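You operate a simulated robot arm through the tools that you are given. There is no shell and no other tool.

You are at the controls of a simulated robot arm. One attempt, no reset.

TASK
Zero the yellow gauge, then feed the head in about 0.22 mm on it with the knob.
Fine: loosen the orange and black levers for it and tighten both again.

The check looks at the end state, three seconds after you hand in, the way a careful person would. Anything else that was tipped, shoved, dropped, spilled or broken makes it a failure.

THE ROBOT
A 6-joint arm with a fingered hand, fixed in place. Base frame: the origin is at the foot of the arm, x ahead of it, y to its left, z up. Readings come in m, degrees, newtons and seconds.
With the tool pointing down near the work surface it reaches from about 0.34 to 0.76 m from the base axis. Its first joint turns from -166.0 to 166.0 degrees. Payload 4 kg.
The tool frame sits at the grasp point between the pads (the TCP): z along the fingers, y along the line on which they close. The tips reach 0.026 m beyond it. The gripper opens to 0.148 m. The gripper's body begins 0.073 m behind the TCP. The gripper is a hand of 3 fingers: y runs from the thumb to the fingers, the wrist lies at [0, 0, -0.239] in the tool frame, and closing takes about 1.5 s.
Orientation is that of the tool frame in the base frame, as a unit quaternion [w, x, y, z]. With the fingers straight down and closing along the base's y, the tool's x points along the base's -x, its y along +y and its z along -z.

THE INTERFACE
- The arm moves only by the tool send_rows. Its argument "deltas" is one flat list of numbers, 7 for each row, row after row: the shift along the tool's x, y, z in units of 400 mm (1.0 is 400 mm), then the turn, a rotation vector about the tool's x, y, z in units of 60 degrees (1.0 is 60 degrees), then the gripper command, from -1 (shut) to 1 (fully open), values between in proportion. In form: [dx, dy, dz, rx, ry, rz, hand, dx, dy, dz, rx, ry, rz, hand, ...]. A call has 1 to 20 rows; each row is the pose to reach, as a shift and turn from the pose commanded when the call began, along the tool's axes at that moment. A call with a number of a shift or a turn outside -1 to 1 is refused whole. Rows are played at 5 a second. More than 0.05 m and 8.6 degrees between two rows, or a gripper value outside its range, and nothing of the call is played. Where a pose cannot be reached the arm comes as near as it can. A force on the tool above 40 N (or 10 N above the force at the start of the call, whichever is more), or a blocked arm, ends the call early, and 0.2 s more pass. Each finger travels about 0.153 m/s and halts on what it meets, pressing with about 33 N; the grip force reading is that of the motor and also rises with nothing between the fingers. The clock runs only during rows and for 0.2 s after the last one: add rows that repeat a pose to give the fingers time. The reply holds the time, the measured pose of the TCP, the force on the tool along the base axes, the opening and the grip force, in the units named above and with some noise, with the torque about the TCP (base axes, N m) and any sound that the robot's microphone picked up.
- Cameras (640 x 400 px; columns grow to the right, rows downward): "scene" is fixed at [0.4026, 0.5, 1.6295]; the picture's right is [-0.90, 0.44, 0.00], its down [0.23, 0.48, -0.85] and it looks along [-0.37, -0.76, -0.53] (base axes); focal length 331 px, centre (320, 200). "wrist" rides on the gripper at [0.068, -0.039, -0.09] in the tool frame; the picture's right is [0.50, 0.87, 0.00], its down [-0.66, 0.38, -0.65] and it looks along [-0.57, 0.33, 0.76] (tool axes); focal length 222 px, centre (320, 200).
- capture(camera): a new picture of that camera. No time passes.
- lift_body(by): slides the trunk up (or, below 0, down) by that many m; the arm rides with it, the base frame stays. It gives what a move gives, with no picture.
- grasp_type(shape): the hand has 3 fingers and takes this shape, open, in about a second: jaw (thumb against the fingers, like two jaws); tri (thumb and two fingers); tip (a fingertip pinch); poke (one finger out to press); point (the index stretched); flat (the hand flat); cup (the hand cupped); fist (a fist). The gripper value then closes the fingers along that shape, each until it touches; the sizes above hold for jaw. It gives what a move gives, with no picture.
- pixel_to_xyz(camera, pixels): for up to 12 pixels [column, row] of the newest picture of that camera ("zoom" is the newest enlarged one), the place [x, y, z] in the base frame of the surface seen there, good to about 0.002 m. No time passes.
- enlarge(camera, box): a new picture of the part [left, top, right, bottom] of that camera's present view, enlarged. No time passes.
- sign_off(): hands the job in; it is judged then, once.

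Unless the task says otherwise, let go and move clear before handing in.

The tools are called after ">>>" as name(argument=value, ...) on one line, values as JSON. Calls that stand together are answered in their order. send_rows: Moves the arm, as the interface text tells. Its arguments: {"type":"object","properties":{"deltas":{"type":"array","items":{"type":"number"}}},"required":["deltas"]} The other tools are called the same way: lift_body (by) slides the trunk up or down; grasp_type (shape) gives the hand a shape; capture (camera) takes a picture; pixel_to_xyz (camera, pixels) gives the place of the surface under pixels of a picture; enlarge (camera, box) takes an enlarged picture of a part of a camera's view; sign_off () hands the job in.

At the start:

```text
time: 0.0
tcp_pos: [0.001, -0.5199, 1.224]
tool_rot: [0.0, 0.0, 1.0, 0.0]
ft_force: [0.3, 0.0, 0.0]
ft_torque: [-0.04, -0.03, 0.0]
finger_gap: 0.1479
grasp_force: 0.1
shape: jaw
trunk travel left (down, up): [-0.525, 0.065]
```

scene: 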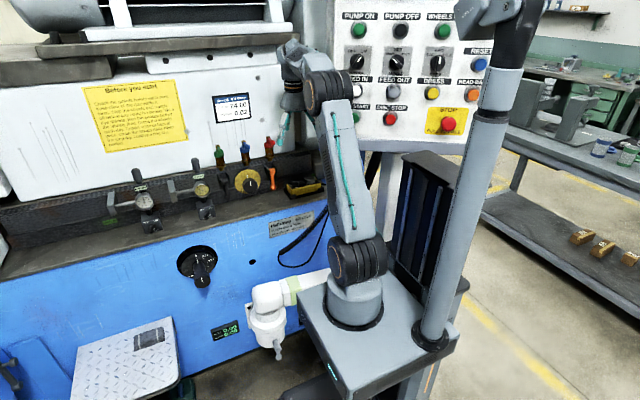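
wrist: 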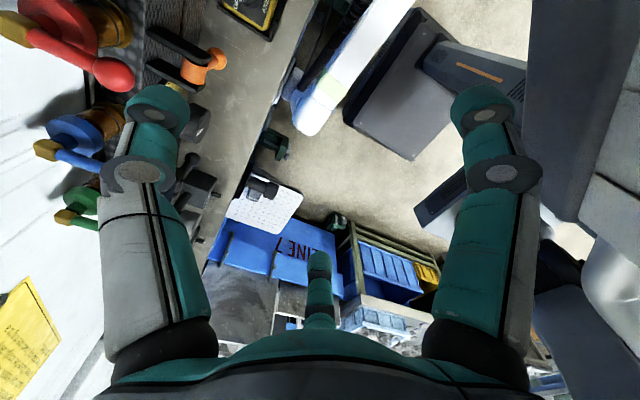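

The scene shows a machine with a sign at (135,115), a small display at (233,107), two gauges at (145,200) and (202,190), and a yellow dial with an orange lever around (250,180). I'll enlarge these areas before moving anything.

>>> enlarge(camera="scene", box=[100, 130, 340, 280])

>>> enlarge(camera="scene", box=[80, 70, 260, 160])

>>> capture(camera="wrist")

```text
2.67 times, centred on (220, 205) of scene
```

zoom: 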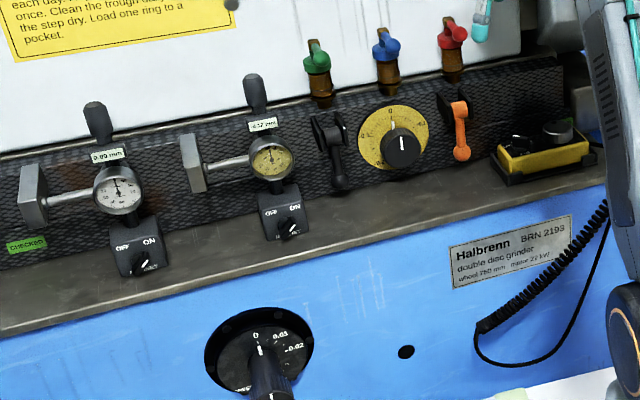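

```text
3.56 times, centred on (170, 115) of scene
```

zoom: 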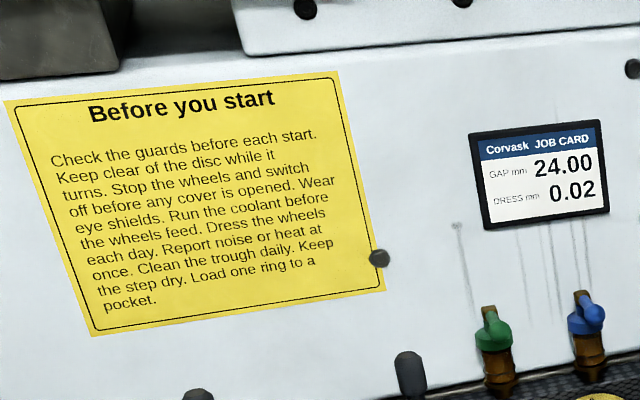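

```text
taken
```

wrist: 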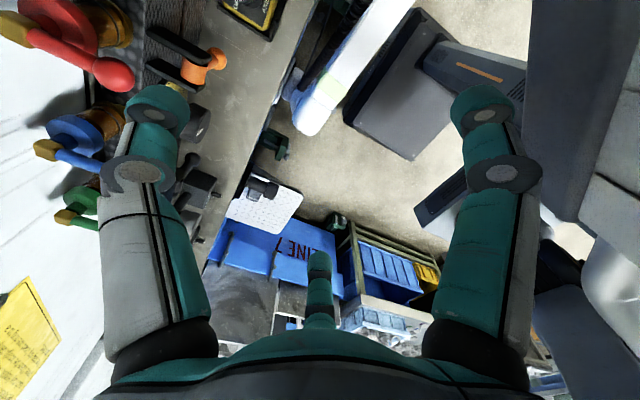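

The zoom shows a white gauge (118,190), a yellow gauge (270,158), a black lever (335,150), a yellow dial with a black knob (395,140) and an orange lever (460,130). I'll enlarge each one and get positions.

>>> enlarge(camera="scene", box=[180, 150, 300, 225])

>>> enlarge(camera="scene", box=[170, 165, 234, 205])

>>> enlarge(camera="scene", box=[220, 160, 284, 200])

>>> enlarge(camera="scene", box=[160, 230, 256, 290])

>>> enlarge(camera="scene", box=[320, 0, 500, 140])

```text
5.33 times, centred on (240, 188) of scene
```

zoom: 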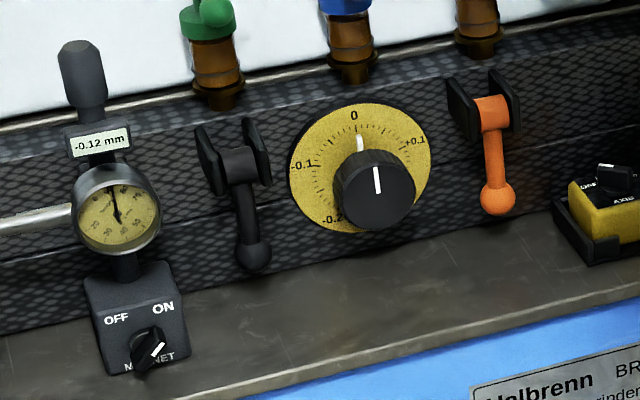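

```text
10.00 times, centred on (202, 185) of scene
```

zoom: 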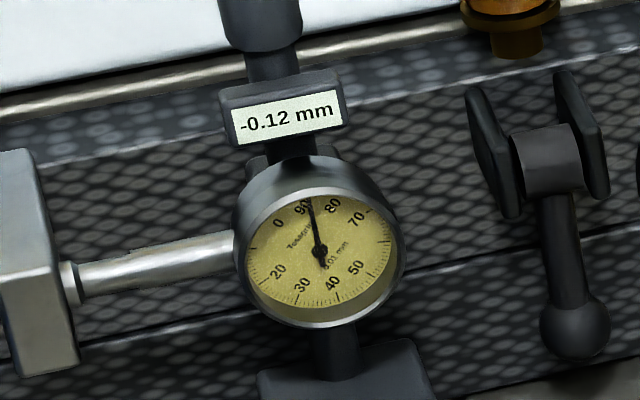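

```text
10.00 times, centred on (252, 180) of scene
```

zoom: 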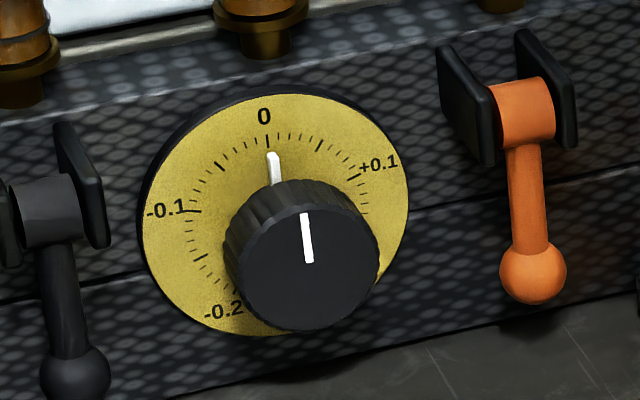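

```text
6.67 times, centred on (208, 260) of scene
```

zoom: 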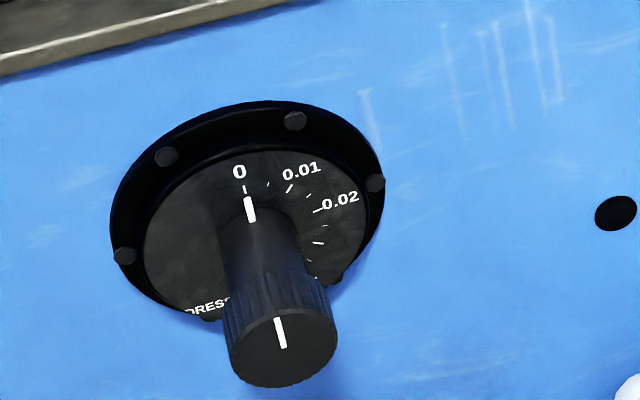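

```text
2.86 times, centred on (410, 70) of scene
```

zoom: 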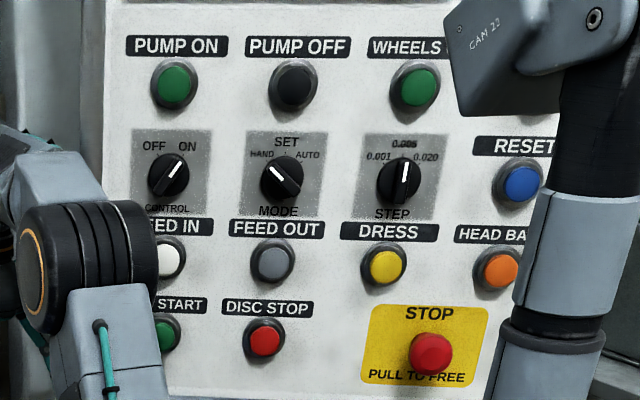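

The yellow gauge's tag reads -0.12 mm and its needle points near 88, so the bezel is off zero. The knob pointer on the yellow dial is at about 0. I'll take positions of these parts and look at the white gauge and the surrounding labels.

>>> capture(camera="scene")

>>> pixel_to_xyz(camera="scene", pixels=[[202, 190], [207, 215], [250, 187], [244, 172], [273, 182], [271, 169], [227, 197], [225, 179], [145, 200], [197, 163], [172, 192], [200, 275]])

>>> enlarge(camera="scene", box=[90, 160, 200, 240])

>>> enlarge(camera="scene", box=[180, 185, 228, 225])

>>> enlarge(camera="scene", box=[270, 150, 350, 210])

>>> enlarge(camera="scene", box=[190, 290, 290, 360])

```text
taken
```

scene: 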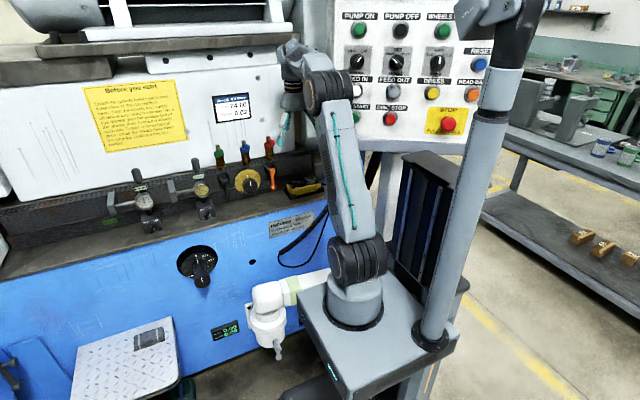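

```text
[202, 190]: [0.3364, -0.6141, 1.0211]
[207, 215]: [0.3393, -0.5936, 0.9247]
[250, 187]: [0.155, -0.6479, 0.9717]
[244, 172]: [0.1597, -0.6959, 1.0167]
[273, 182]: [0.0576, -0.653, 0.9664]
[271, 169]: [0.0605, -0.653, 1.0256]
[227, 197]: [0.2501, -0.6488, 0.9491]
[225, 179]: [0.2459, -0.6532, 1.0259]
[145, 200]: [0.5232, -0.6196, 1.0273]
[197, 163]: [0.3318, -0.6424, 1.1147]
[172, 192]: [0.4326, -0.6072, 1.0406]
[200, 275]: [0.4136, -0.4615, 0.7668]
```

```text
5.00 times, centred on (145, 200) of scene
```

zoom: 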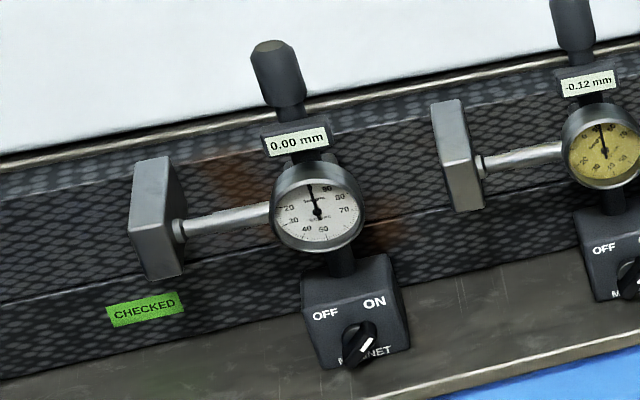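

```text
10.00 times, centred on (204, 205) of scene
```

zoom: 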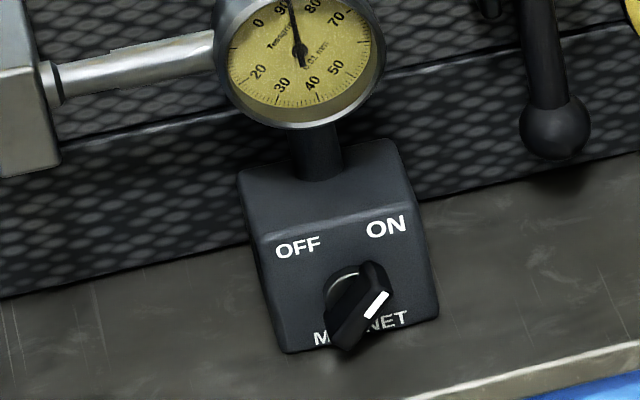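

```text
6.67 times, centred on (310, 180) of scene
```

zoom: 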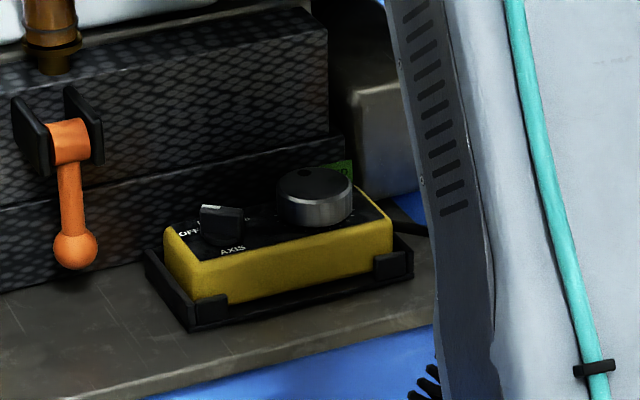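

```text
5.71 times, centred on (240, 325) of scene
```

zoom: 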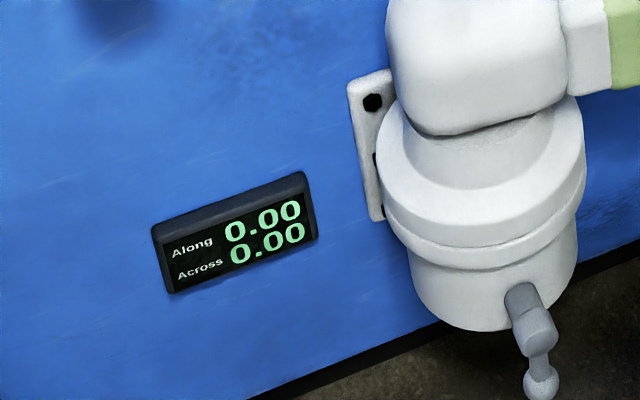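

White gauge reads 0.00 and its magnet is ON (leave it alone), and the yellow gauge's magnet is also ON. I'll get a few more reference points on the arm and the surroundings before planning the approach.

>>> pixel_to_xyz(camera="scene", pixels=[[355, 260], [330, 92], [345, 180], [290, 60], [285, 130], [355, 310], [300, 187], [490, 100], [420, 200], [180, 160], [220, 150], [245, 150]])

>>> enlarge(camera="scene", box=[260, 30, 360, 150])

>>> enlarge(camera="scene", box=[190, 170, 214, 200])

```text
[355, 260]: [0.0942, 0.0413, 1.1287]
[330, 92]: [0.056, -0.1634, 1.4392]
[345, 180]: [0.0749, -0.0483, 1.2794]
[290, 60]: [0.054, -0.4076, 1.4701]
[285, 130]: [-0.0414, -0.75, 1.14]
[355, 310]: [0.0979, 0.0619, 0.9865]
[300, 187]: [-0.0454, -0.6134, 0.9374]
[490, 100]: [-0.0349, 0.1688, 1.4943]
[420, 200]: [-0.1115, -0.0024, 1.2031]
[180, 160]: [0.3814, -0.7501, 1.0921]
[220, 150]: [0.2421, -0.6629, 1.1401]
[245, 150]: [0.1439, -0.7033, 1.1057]
```

```text
3.33 times, centred on (310, 90) of scene
```

zoom: 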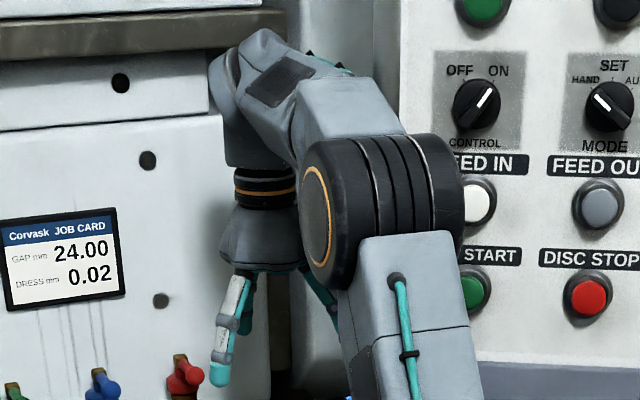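

```text
13.33 times, centred on (202, 185) of scene
```

zoom: 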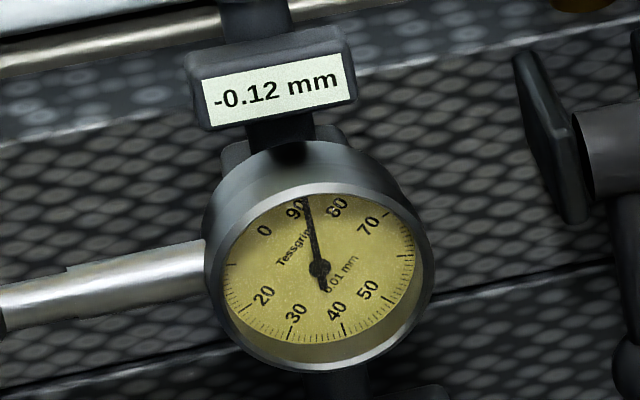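

The yellow gauge face shows the needle near 88 at zoom pixel (307,200), with the tag reading -0.12 mm. I'll back the hand away from the machine while tilting it towards horizontal (pointing at -y).

>>> send_rows(deltas=[-0.0625, 0.022, 0.031, 0.125, 0, 0, 1, -0.125, 0.044, 0.0625, 0.25, 0, 0, 1, -0.1875, 0.066, 0.094, 0.375, 0, 0, 1, -0.25, 0.0875, 0.125, 0.5, 0, 0, 1, -0.3125, 0.11, 0.156, 0.625, 0, 0, 1, -0.375, 0.131, 0.1875, 0.75, 0, 0, 1, -0.4375, 0.153, 0.219, 0.875, 0, 0, 1, -0.5, 0.175, 0.25, 1.0, 0, 0, 1])

```text
time: 1.8
tcp_pos: [0.2038, -0.4515, 1.1253]
tool_rot: [0.0, 0.001, 0.866, -0.5]
ft_force: [-0.4, 0.2, 0.9]
ft_torque: [-0.01, 0.01, -0.05]
finger_gap: 0.1478
grasp_force: 0.0
shape: jaw
out of reach, approached as far as the arm can: row 4, 5, 6
trunk travel left (down, up): [-0.525, 0.065]
```

The hand is now tilted 60° and the pose is close to the command. I'll finish the tilt to horizontal, moving slightly towards the machine.

>>> send_rows(deltas=[0, 0.009, 0.041, 0.125, 0, 0, 1, 0, 0.0175, 0.0825, 0.25, 0, 0, 1, 0, 0.026, 0.124, 0.375, 0, 0, 1, 0, 0.035, 0.165, 0.5, 0, 0, 1, 0, 0.035, 0.165, 0.5, 0, 0, 1])

```text
time: 3.0
tcp_pos: [0.2588, -0.5304, 1.2125]
tool_rot: [-0.023, -0.003, 0.73, -0.683]
ft_force: [-1.4, -1.0, -0.3]
ft_torque: [-0.03, 0.01, -0.03]
finger_gap: 0.1481
grasp_force: 0.0
shape: jaw
out of reach, approached as far as the arm can: row 1, 2, 3, 4, 5
trunk travel left (down, up): [-0.525, 0.065]
```

Part of that pose was out of reach (wrist too close to the shoulder), with the TCP at (0.259,-0.530,1.213). I'll look at both cameras before continuing.

>>> capture(camera="scene")

>>> capture(camera="wrist")

```text
taken
```

scene: 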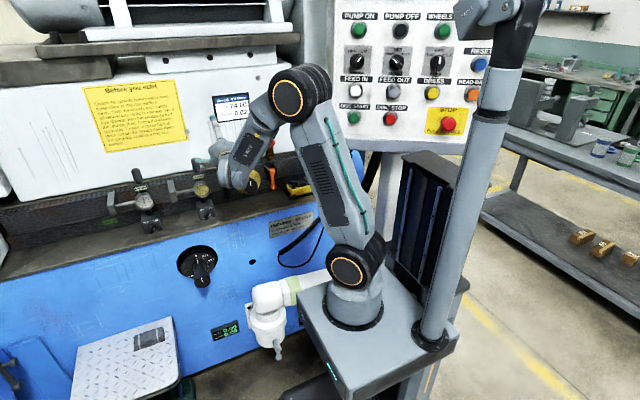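

```text
taken
```

wrist: 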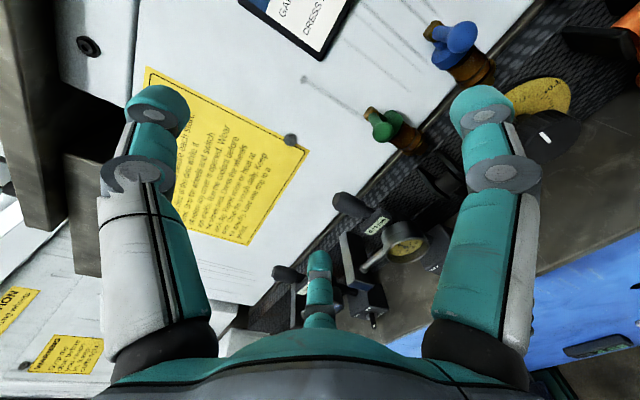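

The wrist picture shows the thumb at left (155,110) and fingers at right (485,110) and at the bottom (320,290). I'll check what the "tri" shape looks like here in free air.

>>> grasp_type(shape="tri")

>>> capture(camera="wrist")

>>> enlarge(camera="scene", box=[190, 60, 340, 220])

```text
time: 3.9
tcp_pos: [0.2577, -0.5322, 1.2137]
tool_rot: [-0.022, -0.004, 0.73, -0.683]
ft_force: [-0.3, 0.3, 0.2]
ft_torque: [0.05, 0.0, -0.01]
finger_gap: 0.1481
grasp_force: 0.1
shape: tri
trunk travel left (down, up): [-0.525, 0.065]
```

```text
taken
```

wrist: 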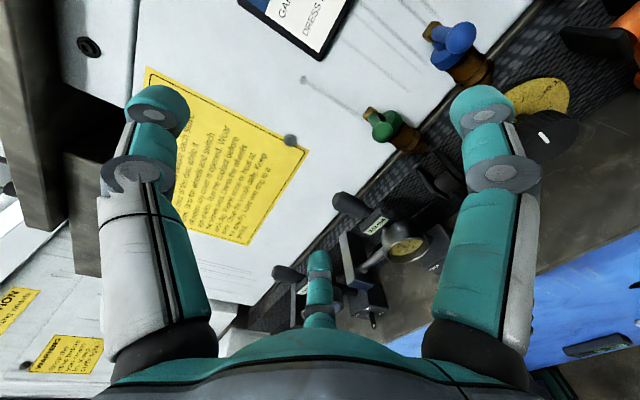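

```text
2.50 times, centred on (265, 140) of scene
```

zoom: 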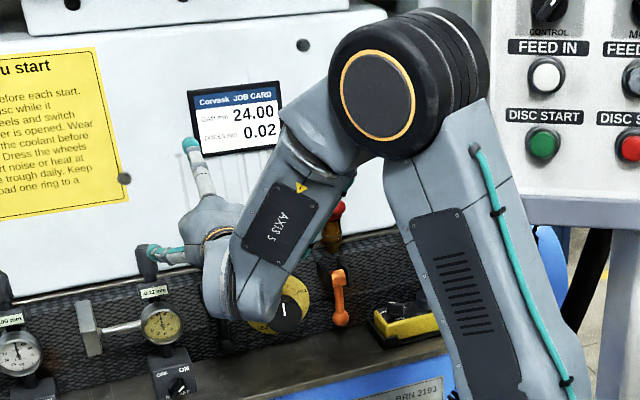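

"tri" at full opening looks the same as jaw, with three fingers about 120° apart. I'll half-close it in free air to see how the fingers converge.

>>> send_rows(deltas=[0, 0, 0, 0, 0, 0, -0.2, 0, 0, 0, 0, 0, 0, -0.2, 0, 0, 0, 0, 0, 0, -0.2, 0, 0, 0, 0, 0, 0, -0.2])

>>> capture(camera="wrist")

>>> grasp_type(shape="jaw")

>>> send_rows(deltas=[0, 0, 0, 0, 0, 0, -0.2, 0, 0, 0, 0, 0, 0, -0.2, 0, 0, 0, 0, 0, 0, -0.2, 0, 0, 0, 0, 0, 0, -0.2])

>>> capture(camera="wrist")

```text
time: 4.9
tcp_pos: [0.2573, -0.5316, 1.2137]
tool_rot: [-0.022, -0.003, 0.73, -0.683]
ft_force: [0.5, 0.0, -0.2]
ft_torque: [0.03, -0.01, -0.04]
finger_gap: 0.0595
grasp_force: 0.1
shape: tri
trunk travel left (down, up): [-0.525, 0.065]
```

```text
taken
```

wrist: 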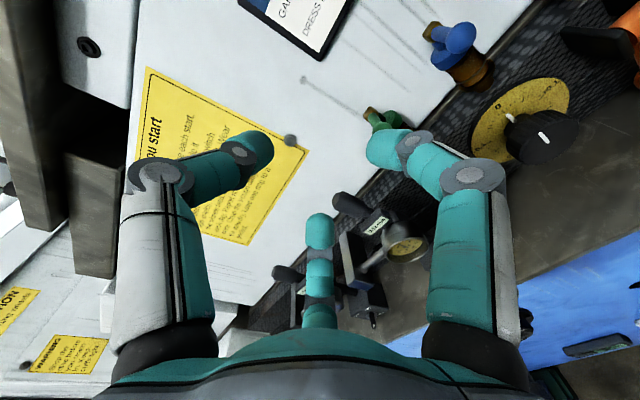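

```text
time: 5.8
tcp_pos: [0.258, -0.5311, 1.2141]
tool_rot: [-0.023, -0.004, 0.73, -0.683]
ft_force: [0.2, -0.6, 0.1]
ft_torque: [-0.01, -0.01, 0.01]
finger_gap: 0.1477
grasp_force: 0.1
shape: jaw
trunk travel left (down, up): [-0.525, 0.065]
```

```text
time: 6.8
tcp_pos: [0.2586, -0.5304, 1.2141]
tool_rot: [-0.023, -0.004, 0.73, -0.683]
ft_force: [-0.1, 0.4, 0.3]
ft_torque: [-0.03, -0.01, 0.02]
finger_gap: 0.0596
grasp_force: 0.1
shape: jaw
trunk travel left (down, up): [-0.525, 0.065]
```

```text
taken
```

wrist: 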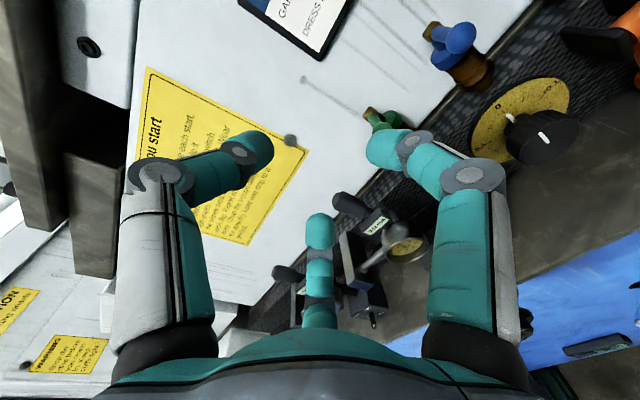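

Both shapes converge radially, so jaw will suit the knob and bezel. I'll move to (0.30,-0.55,1.10) with the tool level to bring the camera closer to the panel.

>>> send_rows(deltas=[-0.029, 0.069, 0.016, 0.016, -0.007, 0.009, 0, -0.0585, 0.1385, 0.0315, 0.0315, -0.0135, 0.0175, 0, -0.088, 0.208, 0.047, 0.047, -0.02, 0.026, 0, -0.117, 0.277, 0.063, 0.063, -0.027, 0.035, 0, -0.117, 0.277, 0.063, 0.063, -0.027, 0.035, 0])

```text
time: 8.0
tcp_pos: [0.3528, -0.5847, 1.1869]
tool_rot: [-0.005, -0.002, 0.71, -0.704]
ft_force: [1.2, 0.1, 0.2]
ft_torque: [0.01, 0.0, -0.03]
finger_gap: 0.0736
grasp_force: 0.0
shape: jaw
out of reach, approached as far as the arm can: row 1, 2, 3, 4, 5
trunk travel left (down, up): [-0.525, 0.065]
```

The low, horizontal pose is blocked by the wrist limits with the shoulder this high, so lowering the trunk should help. First I'll raise the hand and back it off to make room for that.

>>> send_rows(deltas=[0.02, -0.075, -0.03, 0, 0, 0, 0, 0.04, -0.15, -0.06, 0, 0, 0, 0, 0.06, -0.225, -0.09, 0, 0, 0, 0, 0.08, -0.3, -0.12, 0, 0, 0, 0])

>>> capture(camera="scene")

```text
time: 9.0
tcp_pos: [0.3217, -0.5377, 1.3054]
tool_rot: [0.001, -0.001, 0.707, -0.707]
ft_force: [-0.2, 0.1, -0.1]
ft_torque: [0.02, 0.03, 0.0]
finger_gap: 0.0734
grasp_force: 0.1
shape: jaw
trunk travel left (down, up): [-0.525, 0.065]
```

```text
taken
```

scene: 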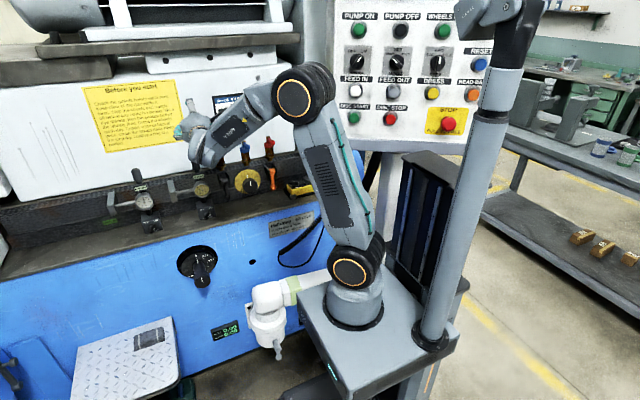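

The pose at z=1.305 was reached cleanly. I'll lower the trunk by 0.2 m, which brings the hand to about z=1.105 well in front of the panel.

>>> lift_body(by=-0.2)

>>> capture(camera="scene")

>>> capture(camera="wrist")

```text
time: 11.2
tcp_pos: [0.322, -0.5377, 1.1043]
tool_rot: [-0.001, 0.0, -0.707, 0.707]
ft_force: [-0.7, 0.6, 0.2]
ft_torque: [-0.03, 0.02, 0.01]
finger_gap: 0.0736
grasp_force: 0.0
shape: jaw
trunk travel left (down, up): [-0.325, 0.265]
```

```text
taken
```

scene: 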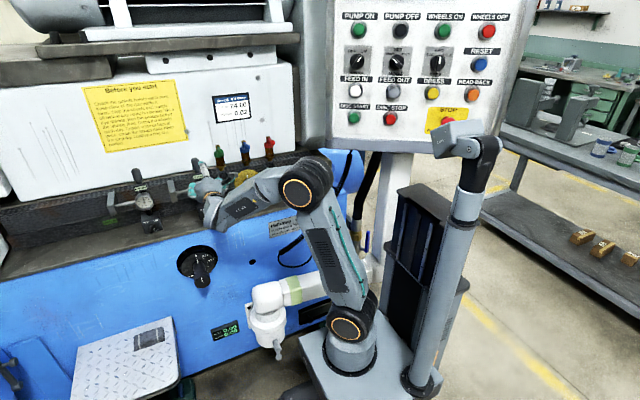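

```text
taken
```

wrist: 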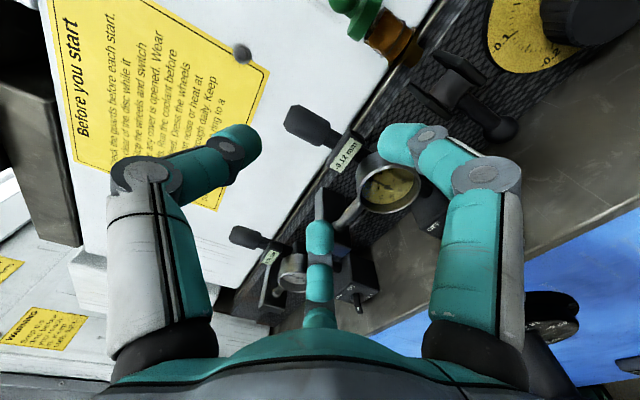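

The hand is now at (0.322,-0.538,1.104). I'll roll it -60° so the wrist camera is upright, and shift to x≈0.2 to see the levers and knob.

>>> send_rows(deltas=[0.0375, 0, 0, 0, 0, -0.125, 0, 0.075, 0, 0, 0, 0, -0.25, 0, 0.1125, 0, 0, 0, 0, -0.375, 0, 0.15, 0, 0, 0, 0, -0.5, 0, 0.1875, 0, 0, 0, 0, -0.625, 0, 0.225, 0, 0, 0, 0, -0.75, 0, 0.2625, 0, 0, 0, 0, -0.875, 0, 0.3, 0, 0, 0, 0, -1.0, 0])

>>> capture(camera="wrist")

```text
time: 13.0
tcp_pos: [0.2016, -0.5377, 1.1068]
tool_rot: [0.354, 0.356, -0.611, 0.613]
ft_force: [-0.5, 0.2, 0.3]
ft_torque: [0.01, -0.02, 0.01]
finger_gap: 0.0738
grasp_force: 0.1
shape: jaw
trunk travel left (down, up): [-0.325, 0.265]
```

```text
taken
```

wrist: 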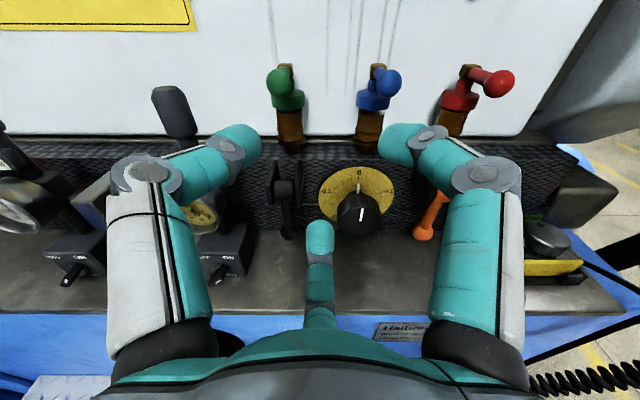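

Now the wrist view is upright: black lever at (285,190), knob at (357,210), orange lever at (430,210). I'll enlarge them and measure.

>>> enlarge(camera="wrist", box=[260, 145, 460, 270])

>>> pixel_to_xyz(camera="wrist", pixels=[[357, 215], [358, 188], [340, 180], [380, 180], [285, 190], [287, 232], [430, 210], [425, 234], [271, 185], [299, 185], [286, 103], [370, 250]])

>>> enlarge(camera="wrist", box=[260, 155, 320, 245])

>>> enlarge(camera="wrist", box=[310, 155, 400, 245])

```text
3.20 times, centred on (360, 208) of wrist
```

zoom: 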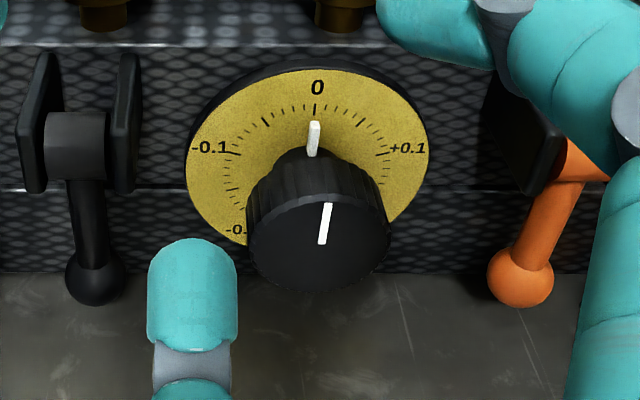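

```text
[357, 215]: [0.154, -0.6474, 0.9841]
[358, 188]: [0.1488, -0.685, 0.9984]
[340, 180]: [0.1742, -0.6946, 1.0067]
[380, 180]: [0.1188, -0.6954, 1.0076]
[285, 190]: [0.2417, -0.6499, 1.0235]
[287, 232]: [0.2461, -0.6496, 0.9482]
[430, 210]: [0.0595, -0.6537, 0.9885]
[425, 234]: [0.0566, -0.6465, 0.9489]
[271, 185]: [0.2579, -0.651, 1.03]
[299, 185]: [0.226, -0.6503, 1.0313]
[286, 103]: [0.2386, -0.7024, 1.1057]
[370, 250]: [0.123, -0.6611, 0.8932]
```

```text
4.44 times, centred on (290, 200) of wrist
```

zoom: 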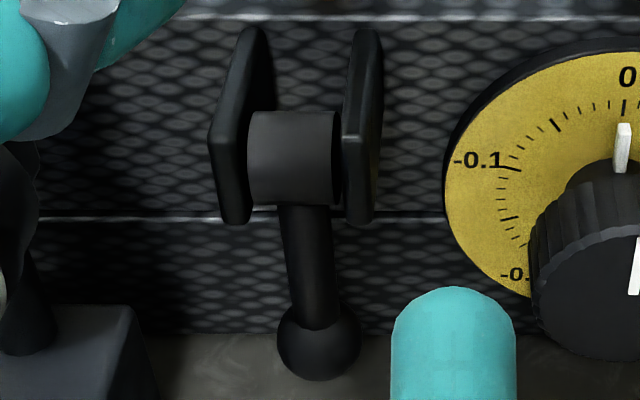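

```text
4.44 times, centred on (355, 200) of wrist
```

zoom: 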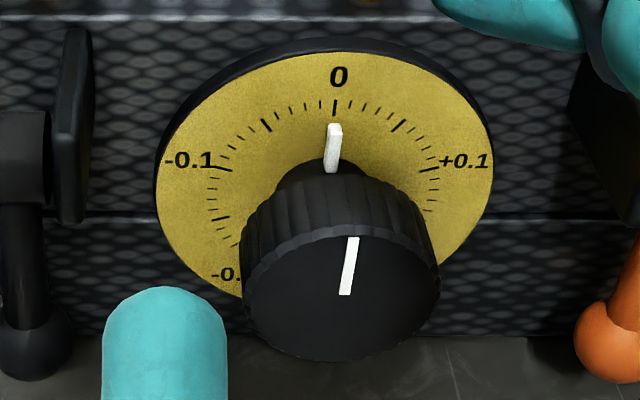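

The knob pointer sits at 0 on a -0.2…+0.2 scale and both levers hang straight down with ball ends at about z=0.949. I'll check for further labels, the wall depth behind the levers, and the gauge.

>>> enlarge(camera="wrist", box=[500, 180, 640, 300])

>>> pixel_to_xyz(camera="wrist", pixels=[[310, 175], [310, 205], [305, 220], [300, 235], [395, 205], [395, 225], [310, 150], [320, 158], [285, 178], [286, 213], [358, 235], [336, 215]])

>>> enlarge(camera="wrist", box=[0, 130, 260, 300])

>>> enlarge(camera="scene", box=[90, 140, 310, 280])

```text
3.33 times, centred on (570, 240) of wrist
```

zoom: 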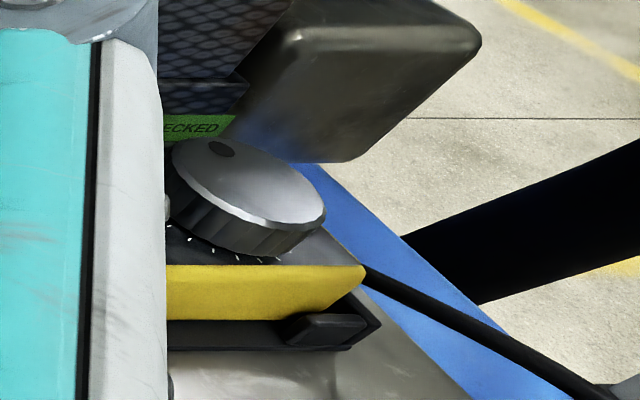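

```text
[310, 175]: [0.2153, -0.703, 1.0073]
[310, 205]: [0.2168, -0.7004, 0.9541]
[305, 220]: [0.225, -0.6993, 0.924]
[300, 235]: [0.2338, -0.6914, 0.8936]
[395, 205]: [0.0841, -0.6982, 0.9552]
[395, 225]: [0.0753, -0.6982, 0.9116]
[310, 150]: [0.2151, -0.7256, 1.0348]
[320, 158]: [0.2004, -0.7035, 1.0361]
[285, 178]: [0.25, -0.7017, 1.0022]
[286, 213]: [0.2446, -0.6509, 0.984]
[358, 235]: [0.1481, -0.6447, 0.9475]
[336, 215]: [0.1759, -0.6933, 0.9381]
```

```text
2.35 times, centred on (130, 215) of wrist
```

zoom: 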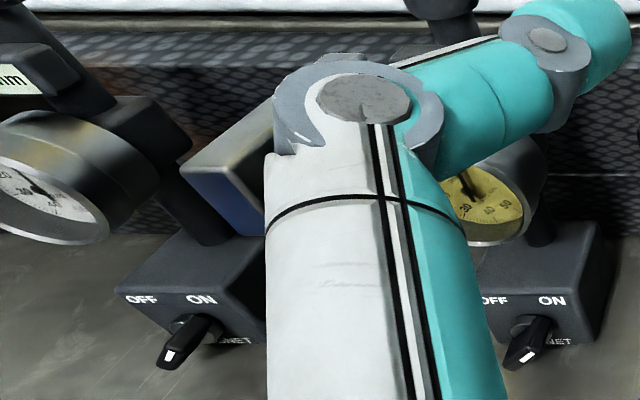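

```text
2.86 times, centred on (200, 210) of scene
```

zoom: 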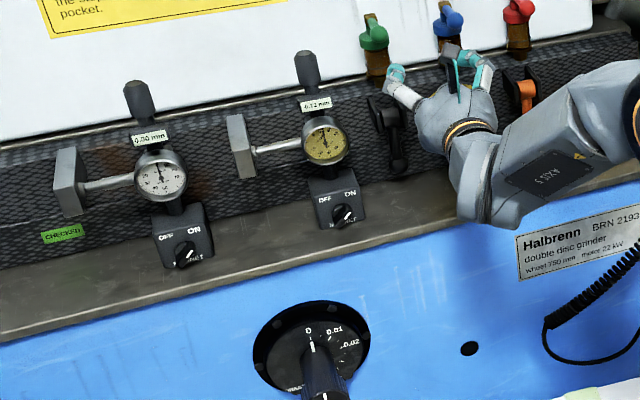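

The wall behind the levers is at y≈-0.70 and the ledge is at z≈0.893. I'll shift to about x=0.32 so the wrist camera looks straight at the yellow gauge.

>>> send_rows(deltas=[-0.05, -0.087, 0, 0, 0, 0, 0, -0.1, -0.173, 0, 0, 0, 0, 0, -0.15, -0.26, 0, 0, 0, 0, 0, -0.15, -0.26, 0, 0, 0, 0, 0])

>>> capture(camera="wrist")

>>> enlarge(camera="wrist", box=[220, 80, 400, 260])

```text
time: 14.0
tcp_pos: [0.3222, -0.5369, 1.1047]
tool_rot: [-0.354, -0.354, 0.613, -0.612]
ft_force: [0.4, -0.6, -0.6]
ft_torque: [0.0, 0.01, 0.02]
finger_gap: 0.0735
grasp_force: 0.1
shape: jaw
trunk travel left (down, up): [-0.325, 0.265]
```

```text
taken
```

wrist: 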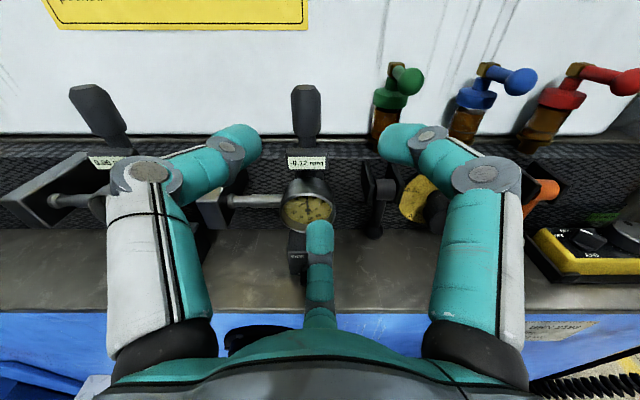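

```text
2.22 times, centred on (310, 170) of wrist
```

zoom: 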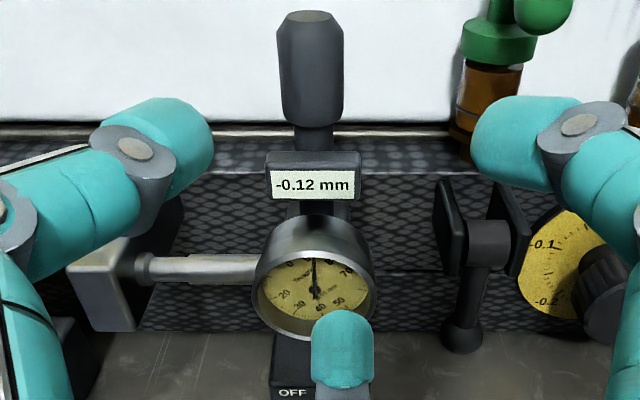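

The gauge is clearly visible in the enlarged view, centre (316,290) with the tag at (312,185). I'll measure the rim, body, stem and tag.

>>> pixel_to_xyz(camera="zoom", pixels=[[316, 290], [257, 290], [372, 300], [316, 255], [316, 222], [258, 260], [372, 255], [220, 265], [311, 162], [312, 185], [160, 268], [300, 375]])

>>> enlarge(camera="wrist", box=[270, 150, 350, 240])

>>> pixel_to_xyz(camera="zoom", pixels=[[140, 230], [330, 240], [235, 130], [235, 195], [140, 300], [325, 310], [235, 260], [60, 180], [100, 50], [350, 50], [230, 345], [180, 350]])

```text
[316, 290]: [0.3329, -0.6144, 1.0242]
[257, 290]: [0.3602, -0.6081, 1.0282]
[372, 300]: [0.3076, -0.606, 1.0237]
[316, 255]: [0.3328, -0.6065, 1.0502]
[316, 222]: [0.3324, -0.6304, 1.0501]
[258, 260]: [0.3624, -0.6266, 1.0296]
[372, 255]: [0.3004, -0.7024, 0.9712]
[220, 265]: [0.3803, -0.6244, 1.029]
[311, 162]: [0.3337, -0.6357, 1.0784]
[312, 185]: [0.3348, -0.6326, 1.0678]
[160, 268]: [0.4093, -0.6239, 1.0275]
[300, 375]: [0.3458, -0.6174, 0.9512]
```

```text
4.44 times, centred on (310, 195) of wrist
```

zoom: 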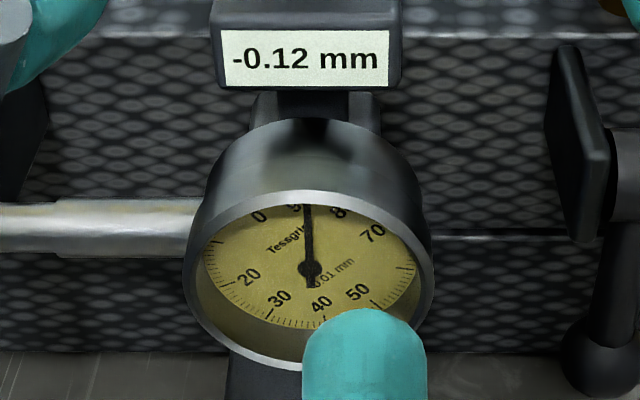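

```text
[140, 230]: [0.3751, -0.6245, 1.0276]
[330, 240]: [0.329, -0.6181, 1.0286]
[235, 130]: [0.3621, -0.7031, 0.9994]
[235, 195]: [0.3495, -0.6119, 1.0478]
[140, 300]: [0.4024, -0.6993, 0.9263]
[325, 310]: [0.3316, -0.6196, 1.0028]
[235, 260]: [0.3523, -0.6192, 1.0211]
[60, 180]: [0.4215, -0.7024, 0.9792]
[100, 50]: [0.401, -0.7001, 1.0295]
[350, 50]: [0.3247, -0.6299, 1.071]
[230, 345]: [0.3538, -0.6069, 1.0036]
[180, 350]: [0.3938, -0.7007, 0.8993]
```

The gauge rim is centred near (0.334,-0.607,1.022) with radius about 28 mm, and the tag and stem start at y≈-0.625. I'll refine the rim position with the scene camera.

>>> enlarge(camera="scene", box=[186, 165, 226, 230])

```text
6.15 times, centred on (206, 198) of scene
```

zoom: 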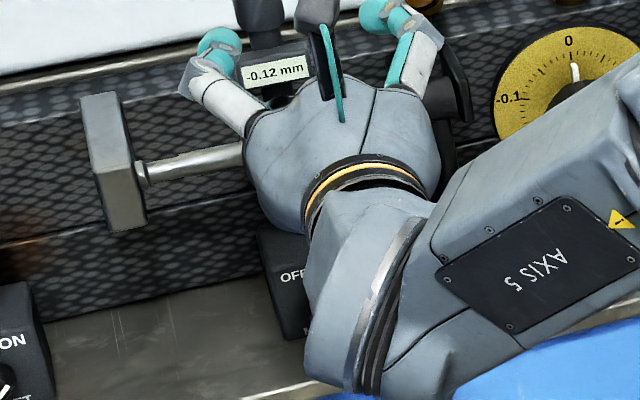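

The hand hides the gauge from the scene camera here. I'll move in front of the gauge, roll +30° so the fingers straddle the tag, stem and post, and keep the tips about 3 cm short of it.

>>> send_rows(deltas=[-0.0474, 0.0192, 0.008, 0, 0, 0.125, 0.3, -0.0948, 0.0384, 0.016, 0, 0, 0.25, 0.3, -0.142, 0.0576, 0.024, 0, 0, 0.375, 0.3, -0.1895, 0.0768, 0.0325, 0, 0, 0.5, 0.3, -0.1895, 0.0768, 0.0325, 0, 0, 0.5, 0.3])

>>> capture(camera="wrist")

```text
time: 15.2
tcp_pos: [0.3356, -0.5493, 1.0218]
tool_rot: [0.183, 0.184, -0.683, 0.683]
ft_force: [0.0, -0.4, 0.1]
ft_torque: [0.0, -0.02, 0.06]
finger_gap: 0.0958
grasp_force: 0.1
shape: jaw
trunk travel left (down, up): [-0.325, 0.265]
```

```text
taken
```

wrist: 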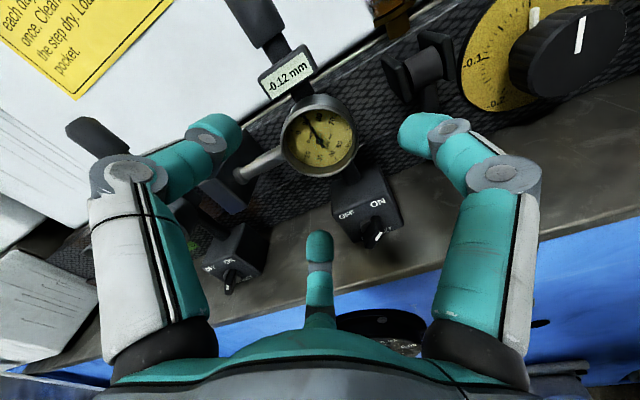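

The gauge is in full view at (320,138) with the tag -0.12 mm at (290,72). I'll enlarge and measure the rim all around.

>>> enlarge(camera="wrist", box=[260, 80, 380, 200])

>>> pixel_to_xyz(camera="wrist", pixels=[[319, 138], [283, 138], [355, 138], [319, 106], [320, 171], [295, 112], [345, 162], [296, 163], [345, 115], [345, 175], [378, 232], [270, 165]])

```text
3.33 times, centred on (320, 140) of wrist
```

zoom: 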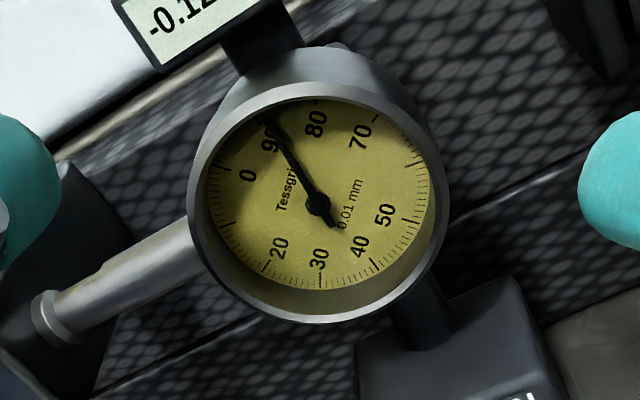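

```text
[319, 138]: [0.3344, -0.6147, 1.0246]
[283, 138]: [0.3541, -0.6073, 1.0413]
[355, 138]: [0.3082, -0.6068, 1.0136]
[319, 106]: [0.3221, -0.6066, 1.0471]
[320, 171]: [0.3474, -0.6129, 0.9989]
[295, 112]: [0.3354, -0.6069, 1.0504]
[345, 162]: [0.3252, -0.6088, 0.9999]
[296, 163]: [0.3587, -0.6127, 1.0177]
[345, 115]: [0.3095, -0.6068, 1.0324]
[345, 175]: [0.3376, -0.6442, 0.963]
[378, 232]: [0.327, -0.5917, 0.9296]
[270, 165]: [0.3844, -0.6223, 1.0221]
```

Fitting the rim points gives a gauge centre of about (0.334, 1.0235), which matches the hand axis to within 2 mm. I'll advance 25 mm with open fingers and recheck the pose.

>>> send_rows(deltas=[0, 0, 0.03, 0, 0, 0, 0.2, 0, 0, 0.0625, 0, 0, 0, 0.2, 0, 0, 0.0625, 0, 0, 0, 0.2])

>>> capture(camera="wrist")

```text
time: 16.0
tcp_pos: [0.3348, -0.5729, 1.0225]
tool_rot: [-0.183, -0.184, 0.684, -0.682]
ft_force: [0.4, 0.0, -0.2]
ft_torque: [-0.02, -0.01, 0.02]
finger_gap: 0.0894
grasp_force: 0.1
shape: jaw
trunk travel left (down, up): [-0.325, 0.265]
```

```text
taken
```

wrist: 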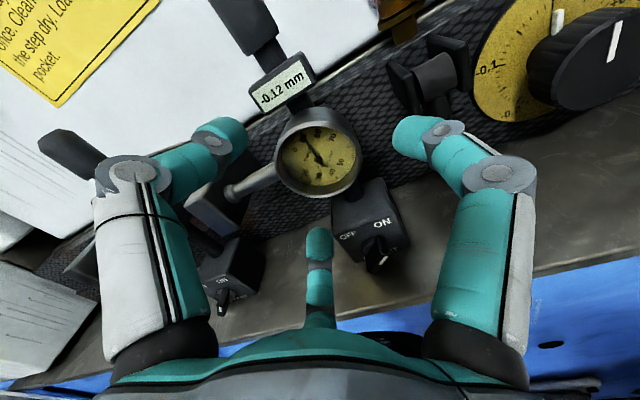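

The gauge appears slightly above the tool axis in the image, so I'll zoom in and verify the alignment before closing in.

>>> enlarge(camera="wrist", box=[260, 95, 380, 215])

>>> pixel_to_xyz(camera="wrist", pixels=[[318, 158], [320, 168], [235, 133], [405, 130], [319, 240], [278, 160], [357, 160], [318, 125], [320, 194], [290, 130], [345, 130], [345, 187]])

```text
3.33 times, centred on (320, 155) of wrist
```

zoom: 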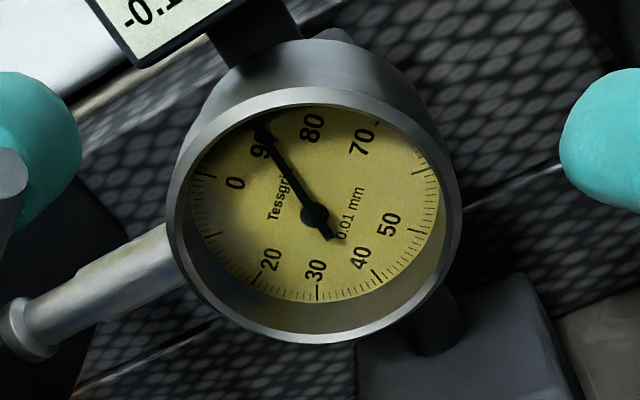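

```text
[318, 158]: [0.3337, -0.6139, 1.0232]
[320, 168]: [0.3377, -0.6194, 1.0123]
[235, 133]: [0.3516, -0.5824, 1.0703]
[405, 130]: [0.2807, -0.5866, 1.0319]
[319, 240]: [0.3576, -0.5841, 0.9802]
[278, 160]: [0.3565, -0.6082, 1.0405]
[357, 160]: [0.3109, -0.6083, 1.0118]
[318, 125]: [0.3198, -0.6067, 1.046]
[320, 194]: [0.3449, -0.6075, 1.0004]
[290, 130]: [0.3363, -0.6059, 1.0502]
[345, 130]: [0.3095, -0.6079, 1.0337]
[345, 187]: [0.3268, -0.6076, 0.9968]
```

The rim fit again gives centre (0.334, 1.0235) and the tool axis is within about 1.5 mm of it. I'll advance 19 mm so the tips overlap only the front rim, then close gently.

>>> send_rows(deltas=[0.004, -0.0015, 0.025, 0, 0, 0, 0.2, 0.004, -0.0015, 0.048, 0, 0, 0, 0.2, 0.004, -0.0015, 0.048, 0, 0, 0, 0.0, 0.004, -0.0015, 0.048, 0, 0, 0, -0.15, 0.004, -0.0015, 0.048, 0, 0, 0, -0.2])

>>> capture(camera="wrist")

```text
time: 17.2
tcp_pos: [0.3331, -0.5942, 1.0223]
tool_rot: [0.181, 0.184, -0.683, 0.683]
ft_force: [0.0, 0.0, -0.2]
ft_torque: [-0.03, -0.01, -0.02]
finger_gap: 0.0597
grasp_force: 0.1
shape: jaw
trunk travel left (down, up): [-0.325, 0.265]
```

```text
taken
```

wrist: 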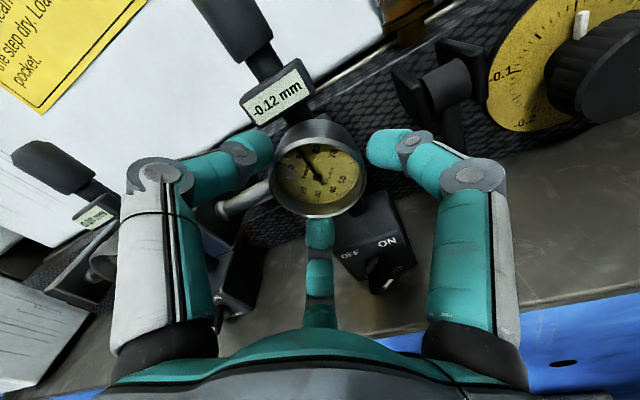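

The three tips are just around the rim at gap 0.0597 with no contact force. I'll close a little more to grip it.

>>> send_rows(deltas=[0, 0, 0, 0, 0, 0, -0.28, 0, 0, 0, 0, 0, 0, -0.36, 0, 0, 0, 0, 0, 0, -0.45, 0, 0, 0, 0, 0, 0, -0.45])

>>> capture(camera="wrist")

```text
time: 18.2
tcp_pos: [0.3329, -0.5937, 1.0227]
tool_rot: [-0.183, -0.184, 0.683, -0.683]
ft_force: [0.5, -2.2, 0.7]
ft_torque: [-0.07, 0.0, -0.01]
finger_gap: 0.0514
grasp_force: 33.5
shape: jaw
trunk travel left (down, up): [-0.325, 0.265]
```

```text
taken
```

wrist: 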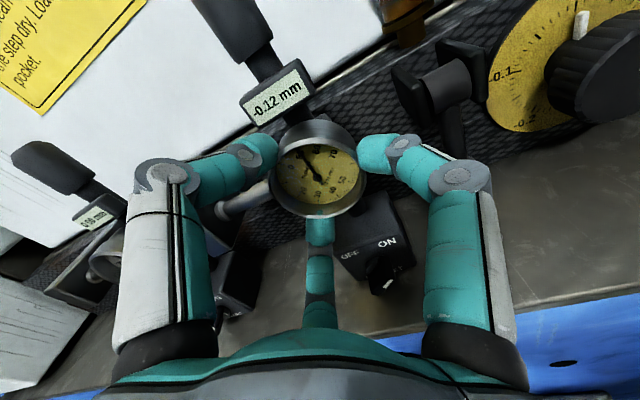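

Grip established at 51 mm with low net force (about 2 N). I'll turn clockwise by 12° and see how the reading responds.

>>> send_rows(deltas=[0, 0, 0, 0, 0, 0.05, -0.45, 0, 0, 0, 0, 0, 0.1, -0.45, 0, 0, 0, 0, 0, 0.15, -0.45, 0, 0, 0, 0, 0, 0.2, -0.45])

>>> capture(camera="wrist")

>>> enlarge(camera="wrist", box=[240, 60, 380, 220])

```text
time: 19.2
tcp_pos: [0.3332, -0.594, 1.0232]
tool_rot: [-0.11, -0.111, 0.7, -0.697]
ft_force: [0.9, 0.4, -0.7]
ft_torque: [0.11, 0.01, -0.01]
finger_gap: 0.0511
grasp_force: 32.7
shape: jaw
trunk travel left (down, up): [-0.325, 0.265]
```

```text
taken
```

wrist: 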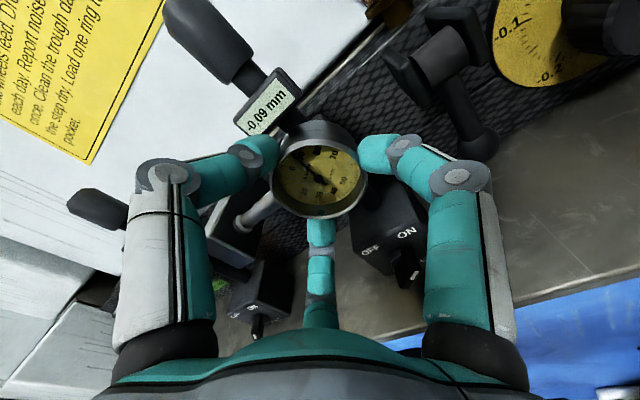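

```text
2.50 times, centred on (310, 140) of wrist
```

zoom: 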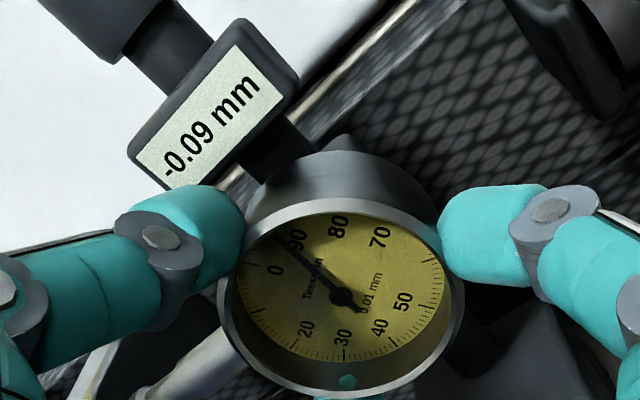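

The bezel turns with the hand: the tag went from -0.12 to -0.09 mm after 12°. I'll continue another 28° clockwise in small steps.

>>> send_rows(deltas=[0, 0, 0, 0, 0, 0.0667, -0.45, 0, 0, 0, 0, 0, 0.1333, -0.45, 0, 0, 0, 0, 0, 0.2, -0.45, 0, 0, 0, 0, 0, 0.2667, -0.45, 0, 0, 0, 0, 0, 0.3333, -0.45, 0, 0, 0, 0, 0, 0.4, -0.45, 0, 0, 0, 0, 0, 0.4667, -0.45, 0, 0, 0, 0, 0, 0.4667, -0.45])

>>> enlarge(camera="wrist", box=[220, 40, 400, 220])

```text
time: 20.7
tcp_pos: [0.3387, -0.5963, 1.0307]
tool_rot: [0.045, 0.052, 0.715, -0.695]
ft_force: [-10.1, 25.6, -1.4]
ft_torque: [0.61, 0.04, -0.48]
finger_gap: 0.0525
grasp_force: 33.0
shape: jaw
out of reach, approached as far as the arm can: row 6, 7
trunk travel left (down, up): [-0.325, 0.265]
stopped in row 7: the force on the tool passed its limit at 46 N (the readings are from after the stop); the commanded pose is now the measured one
```

```text
2.22 times, centred on (310, 130) of wrist
```

zoom: 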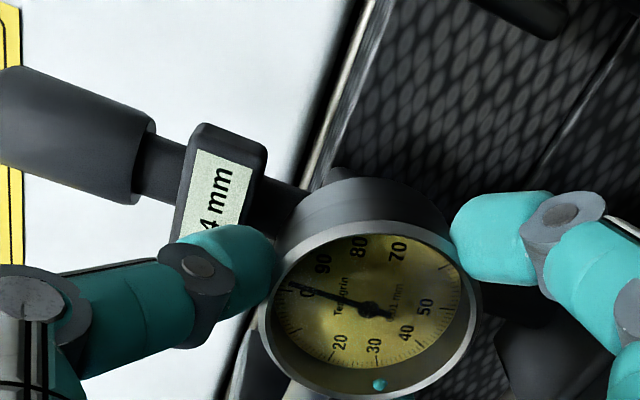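

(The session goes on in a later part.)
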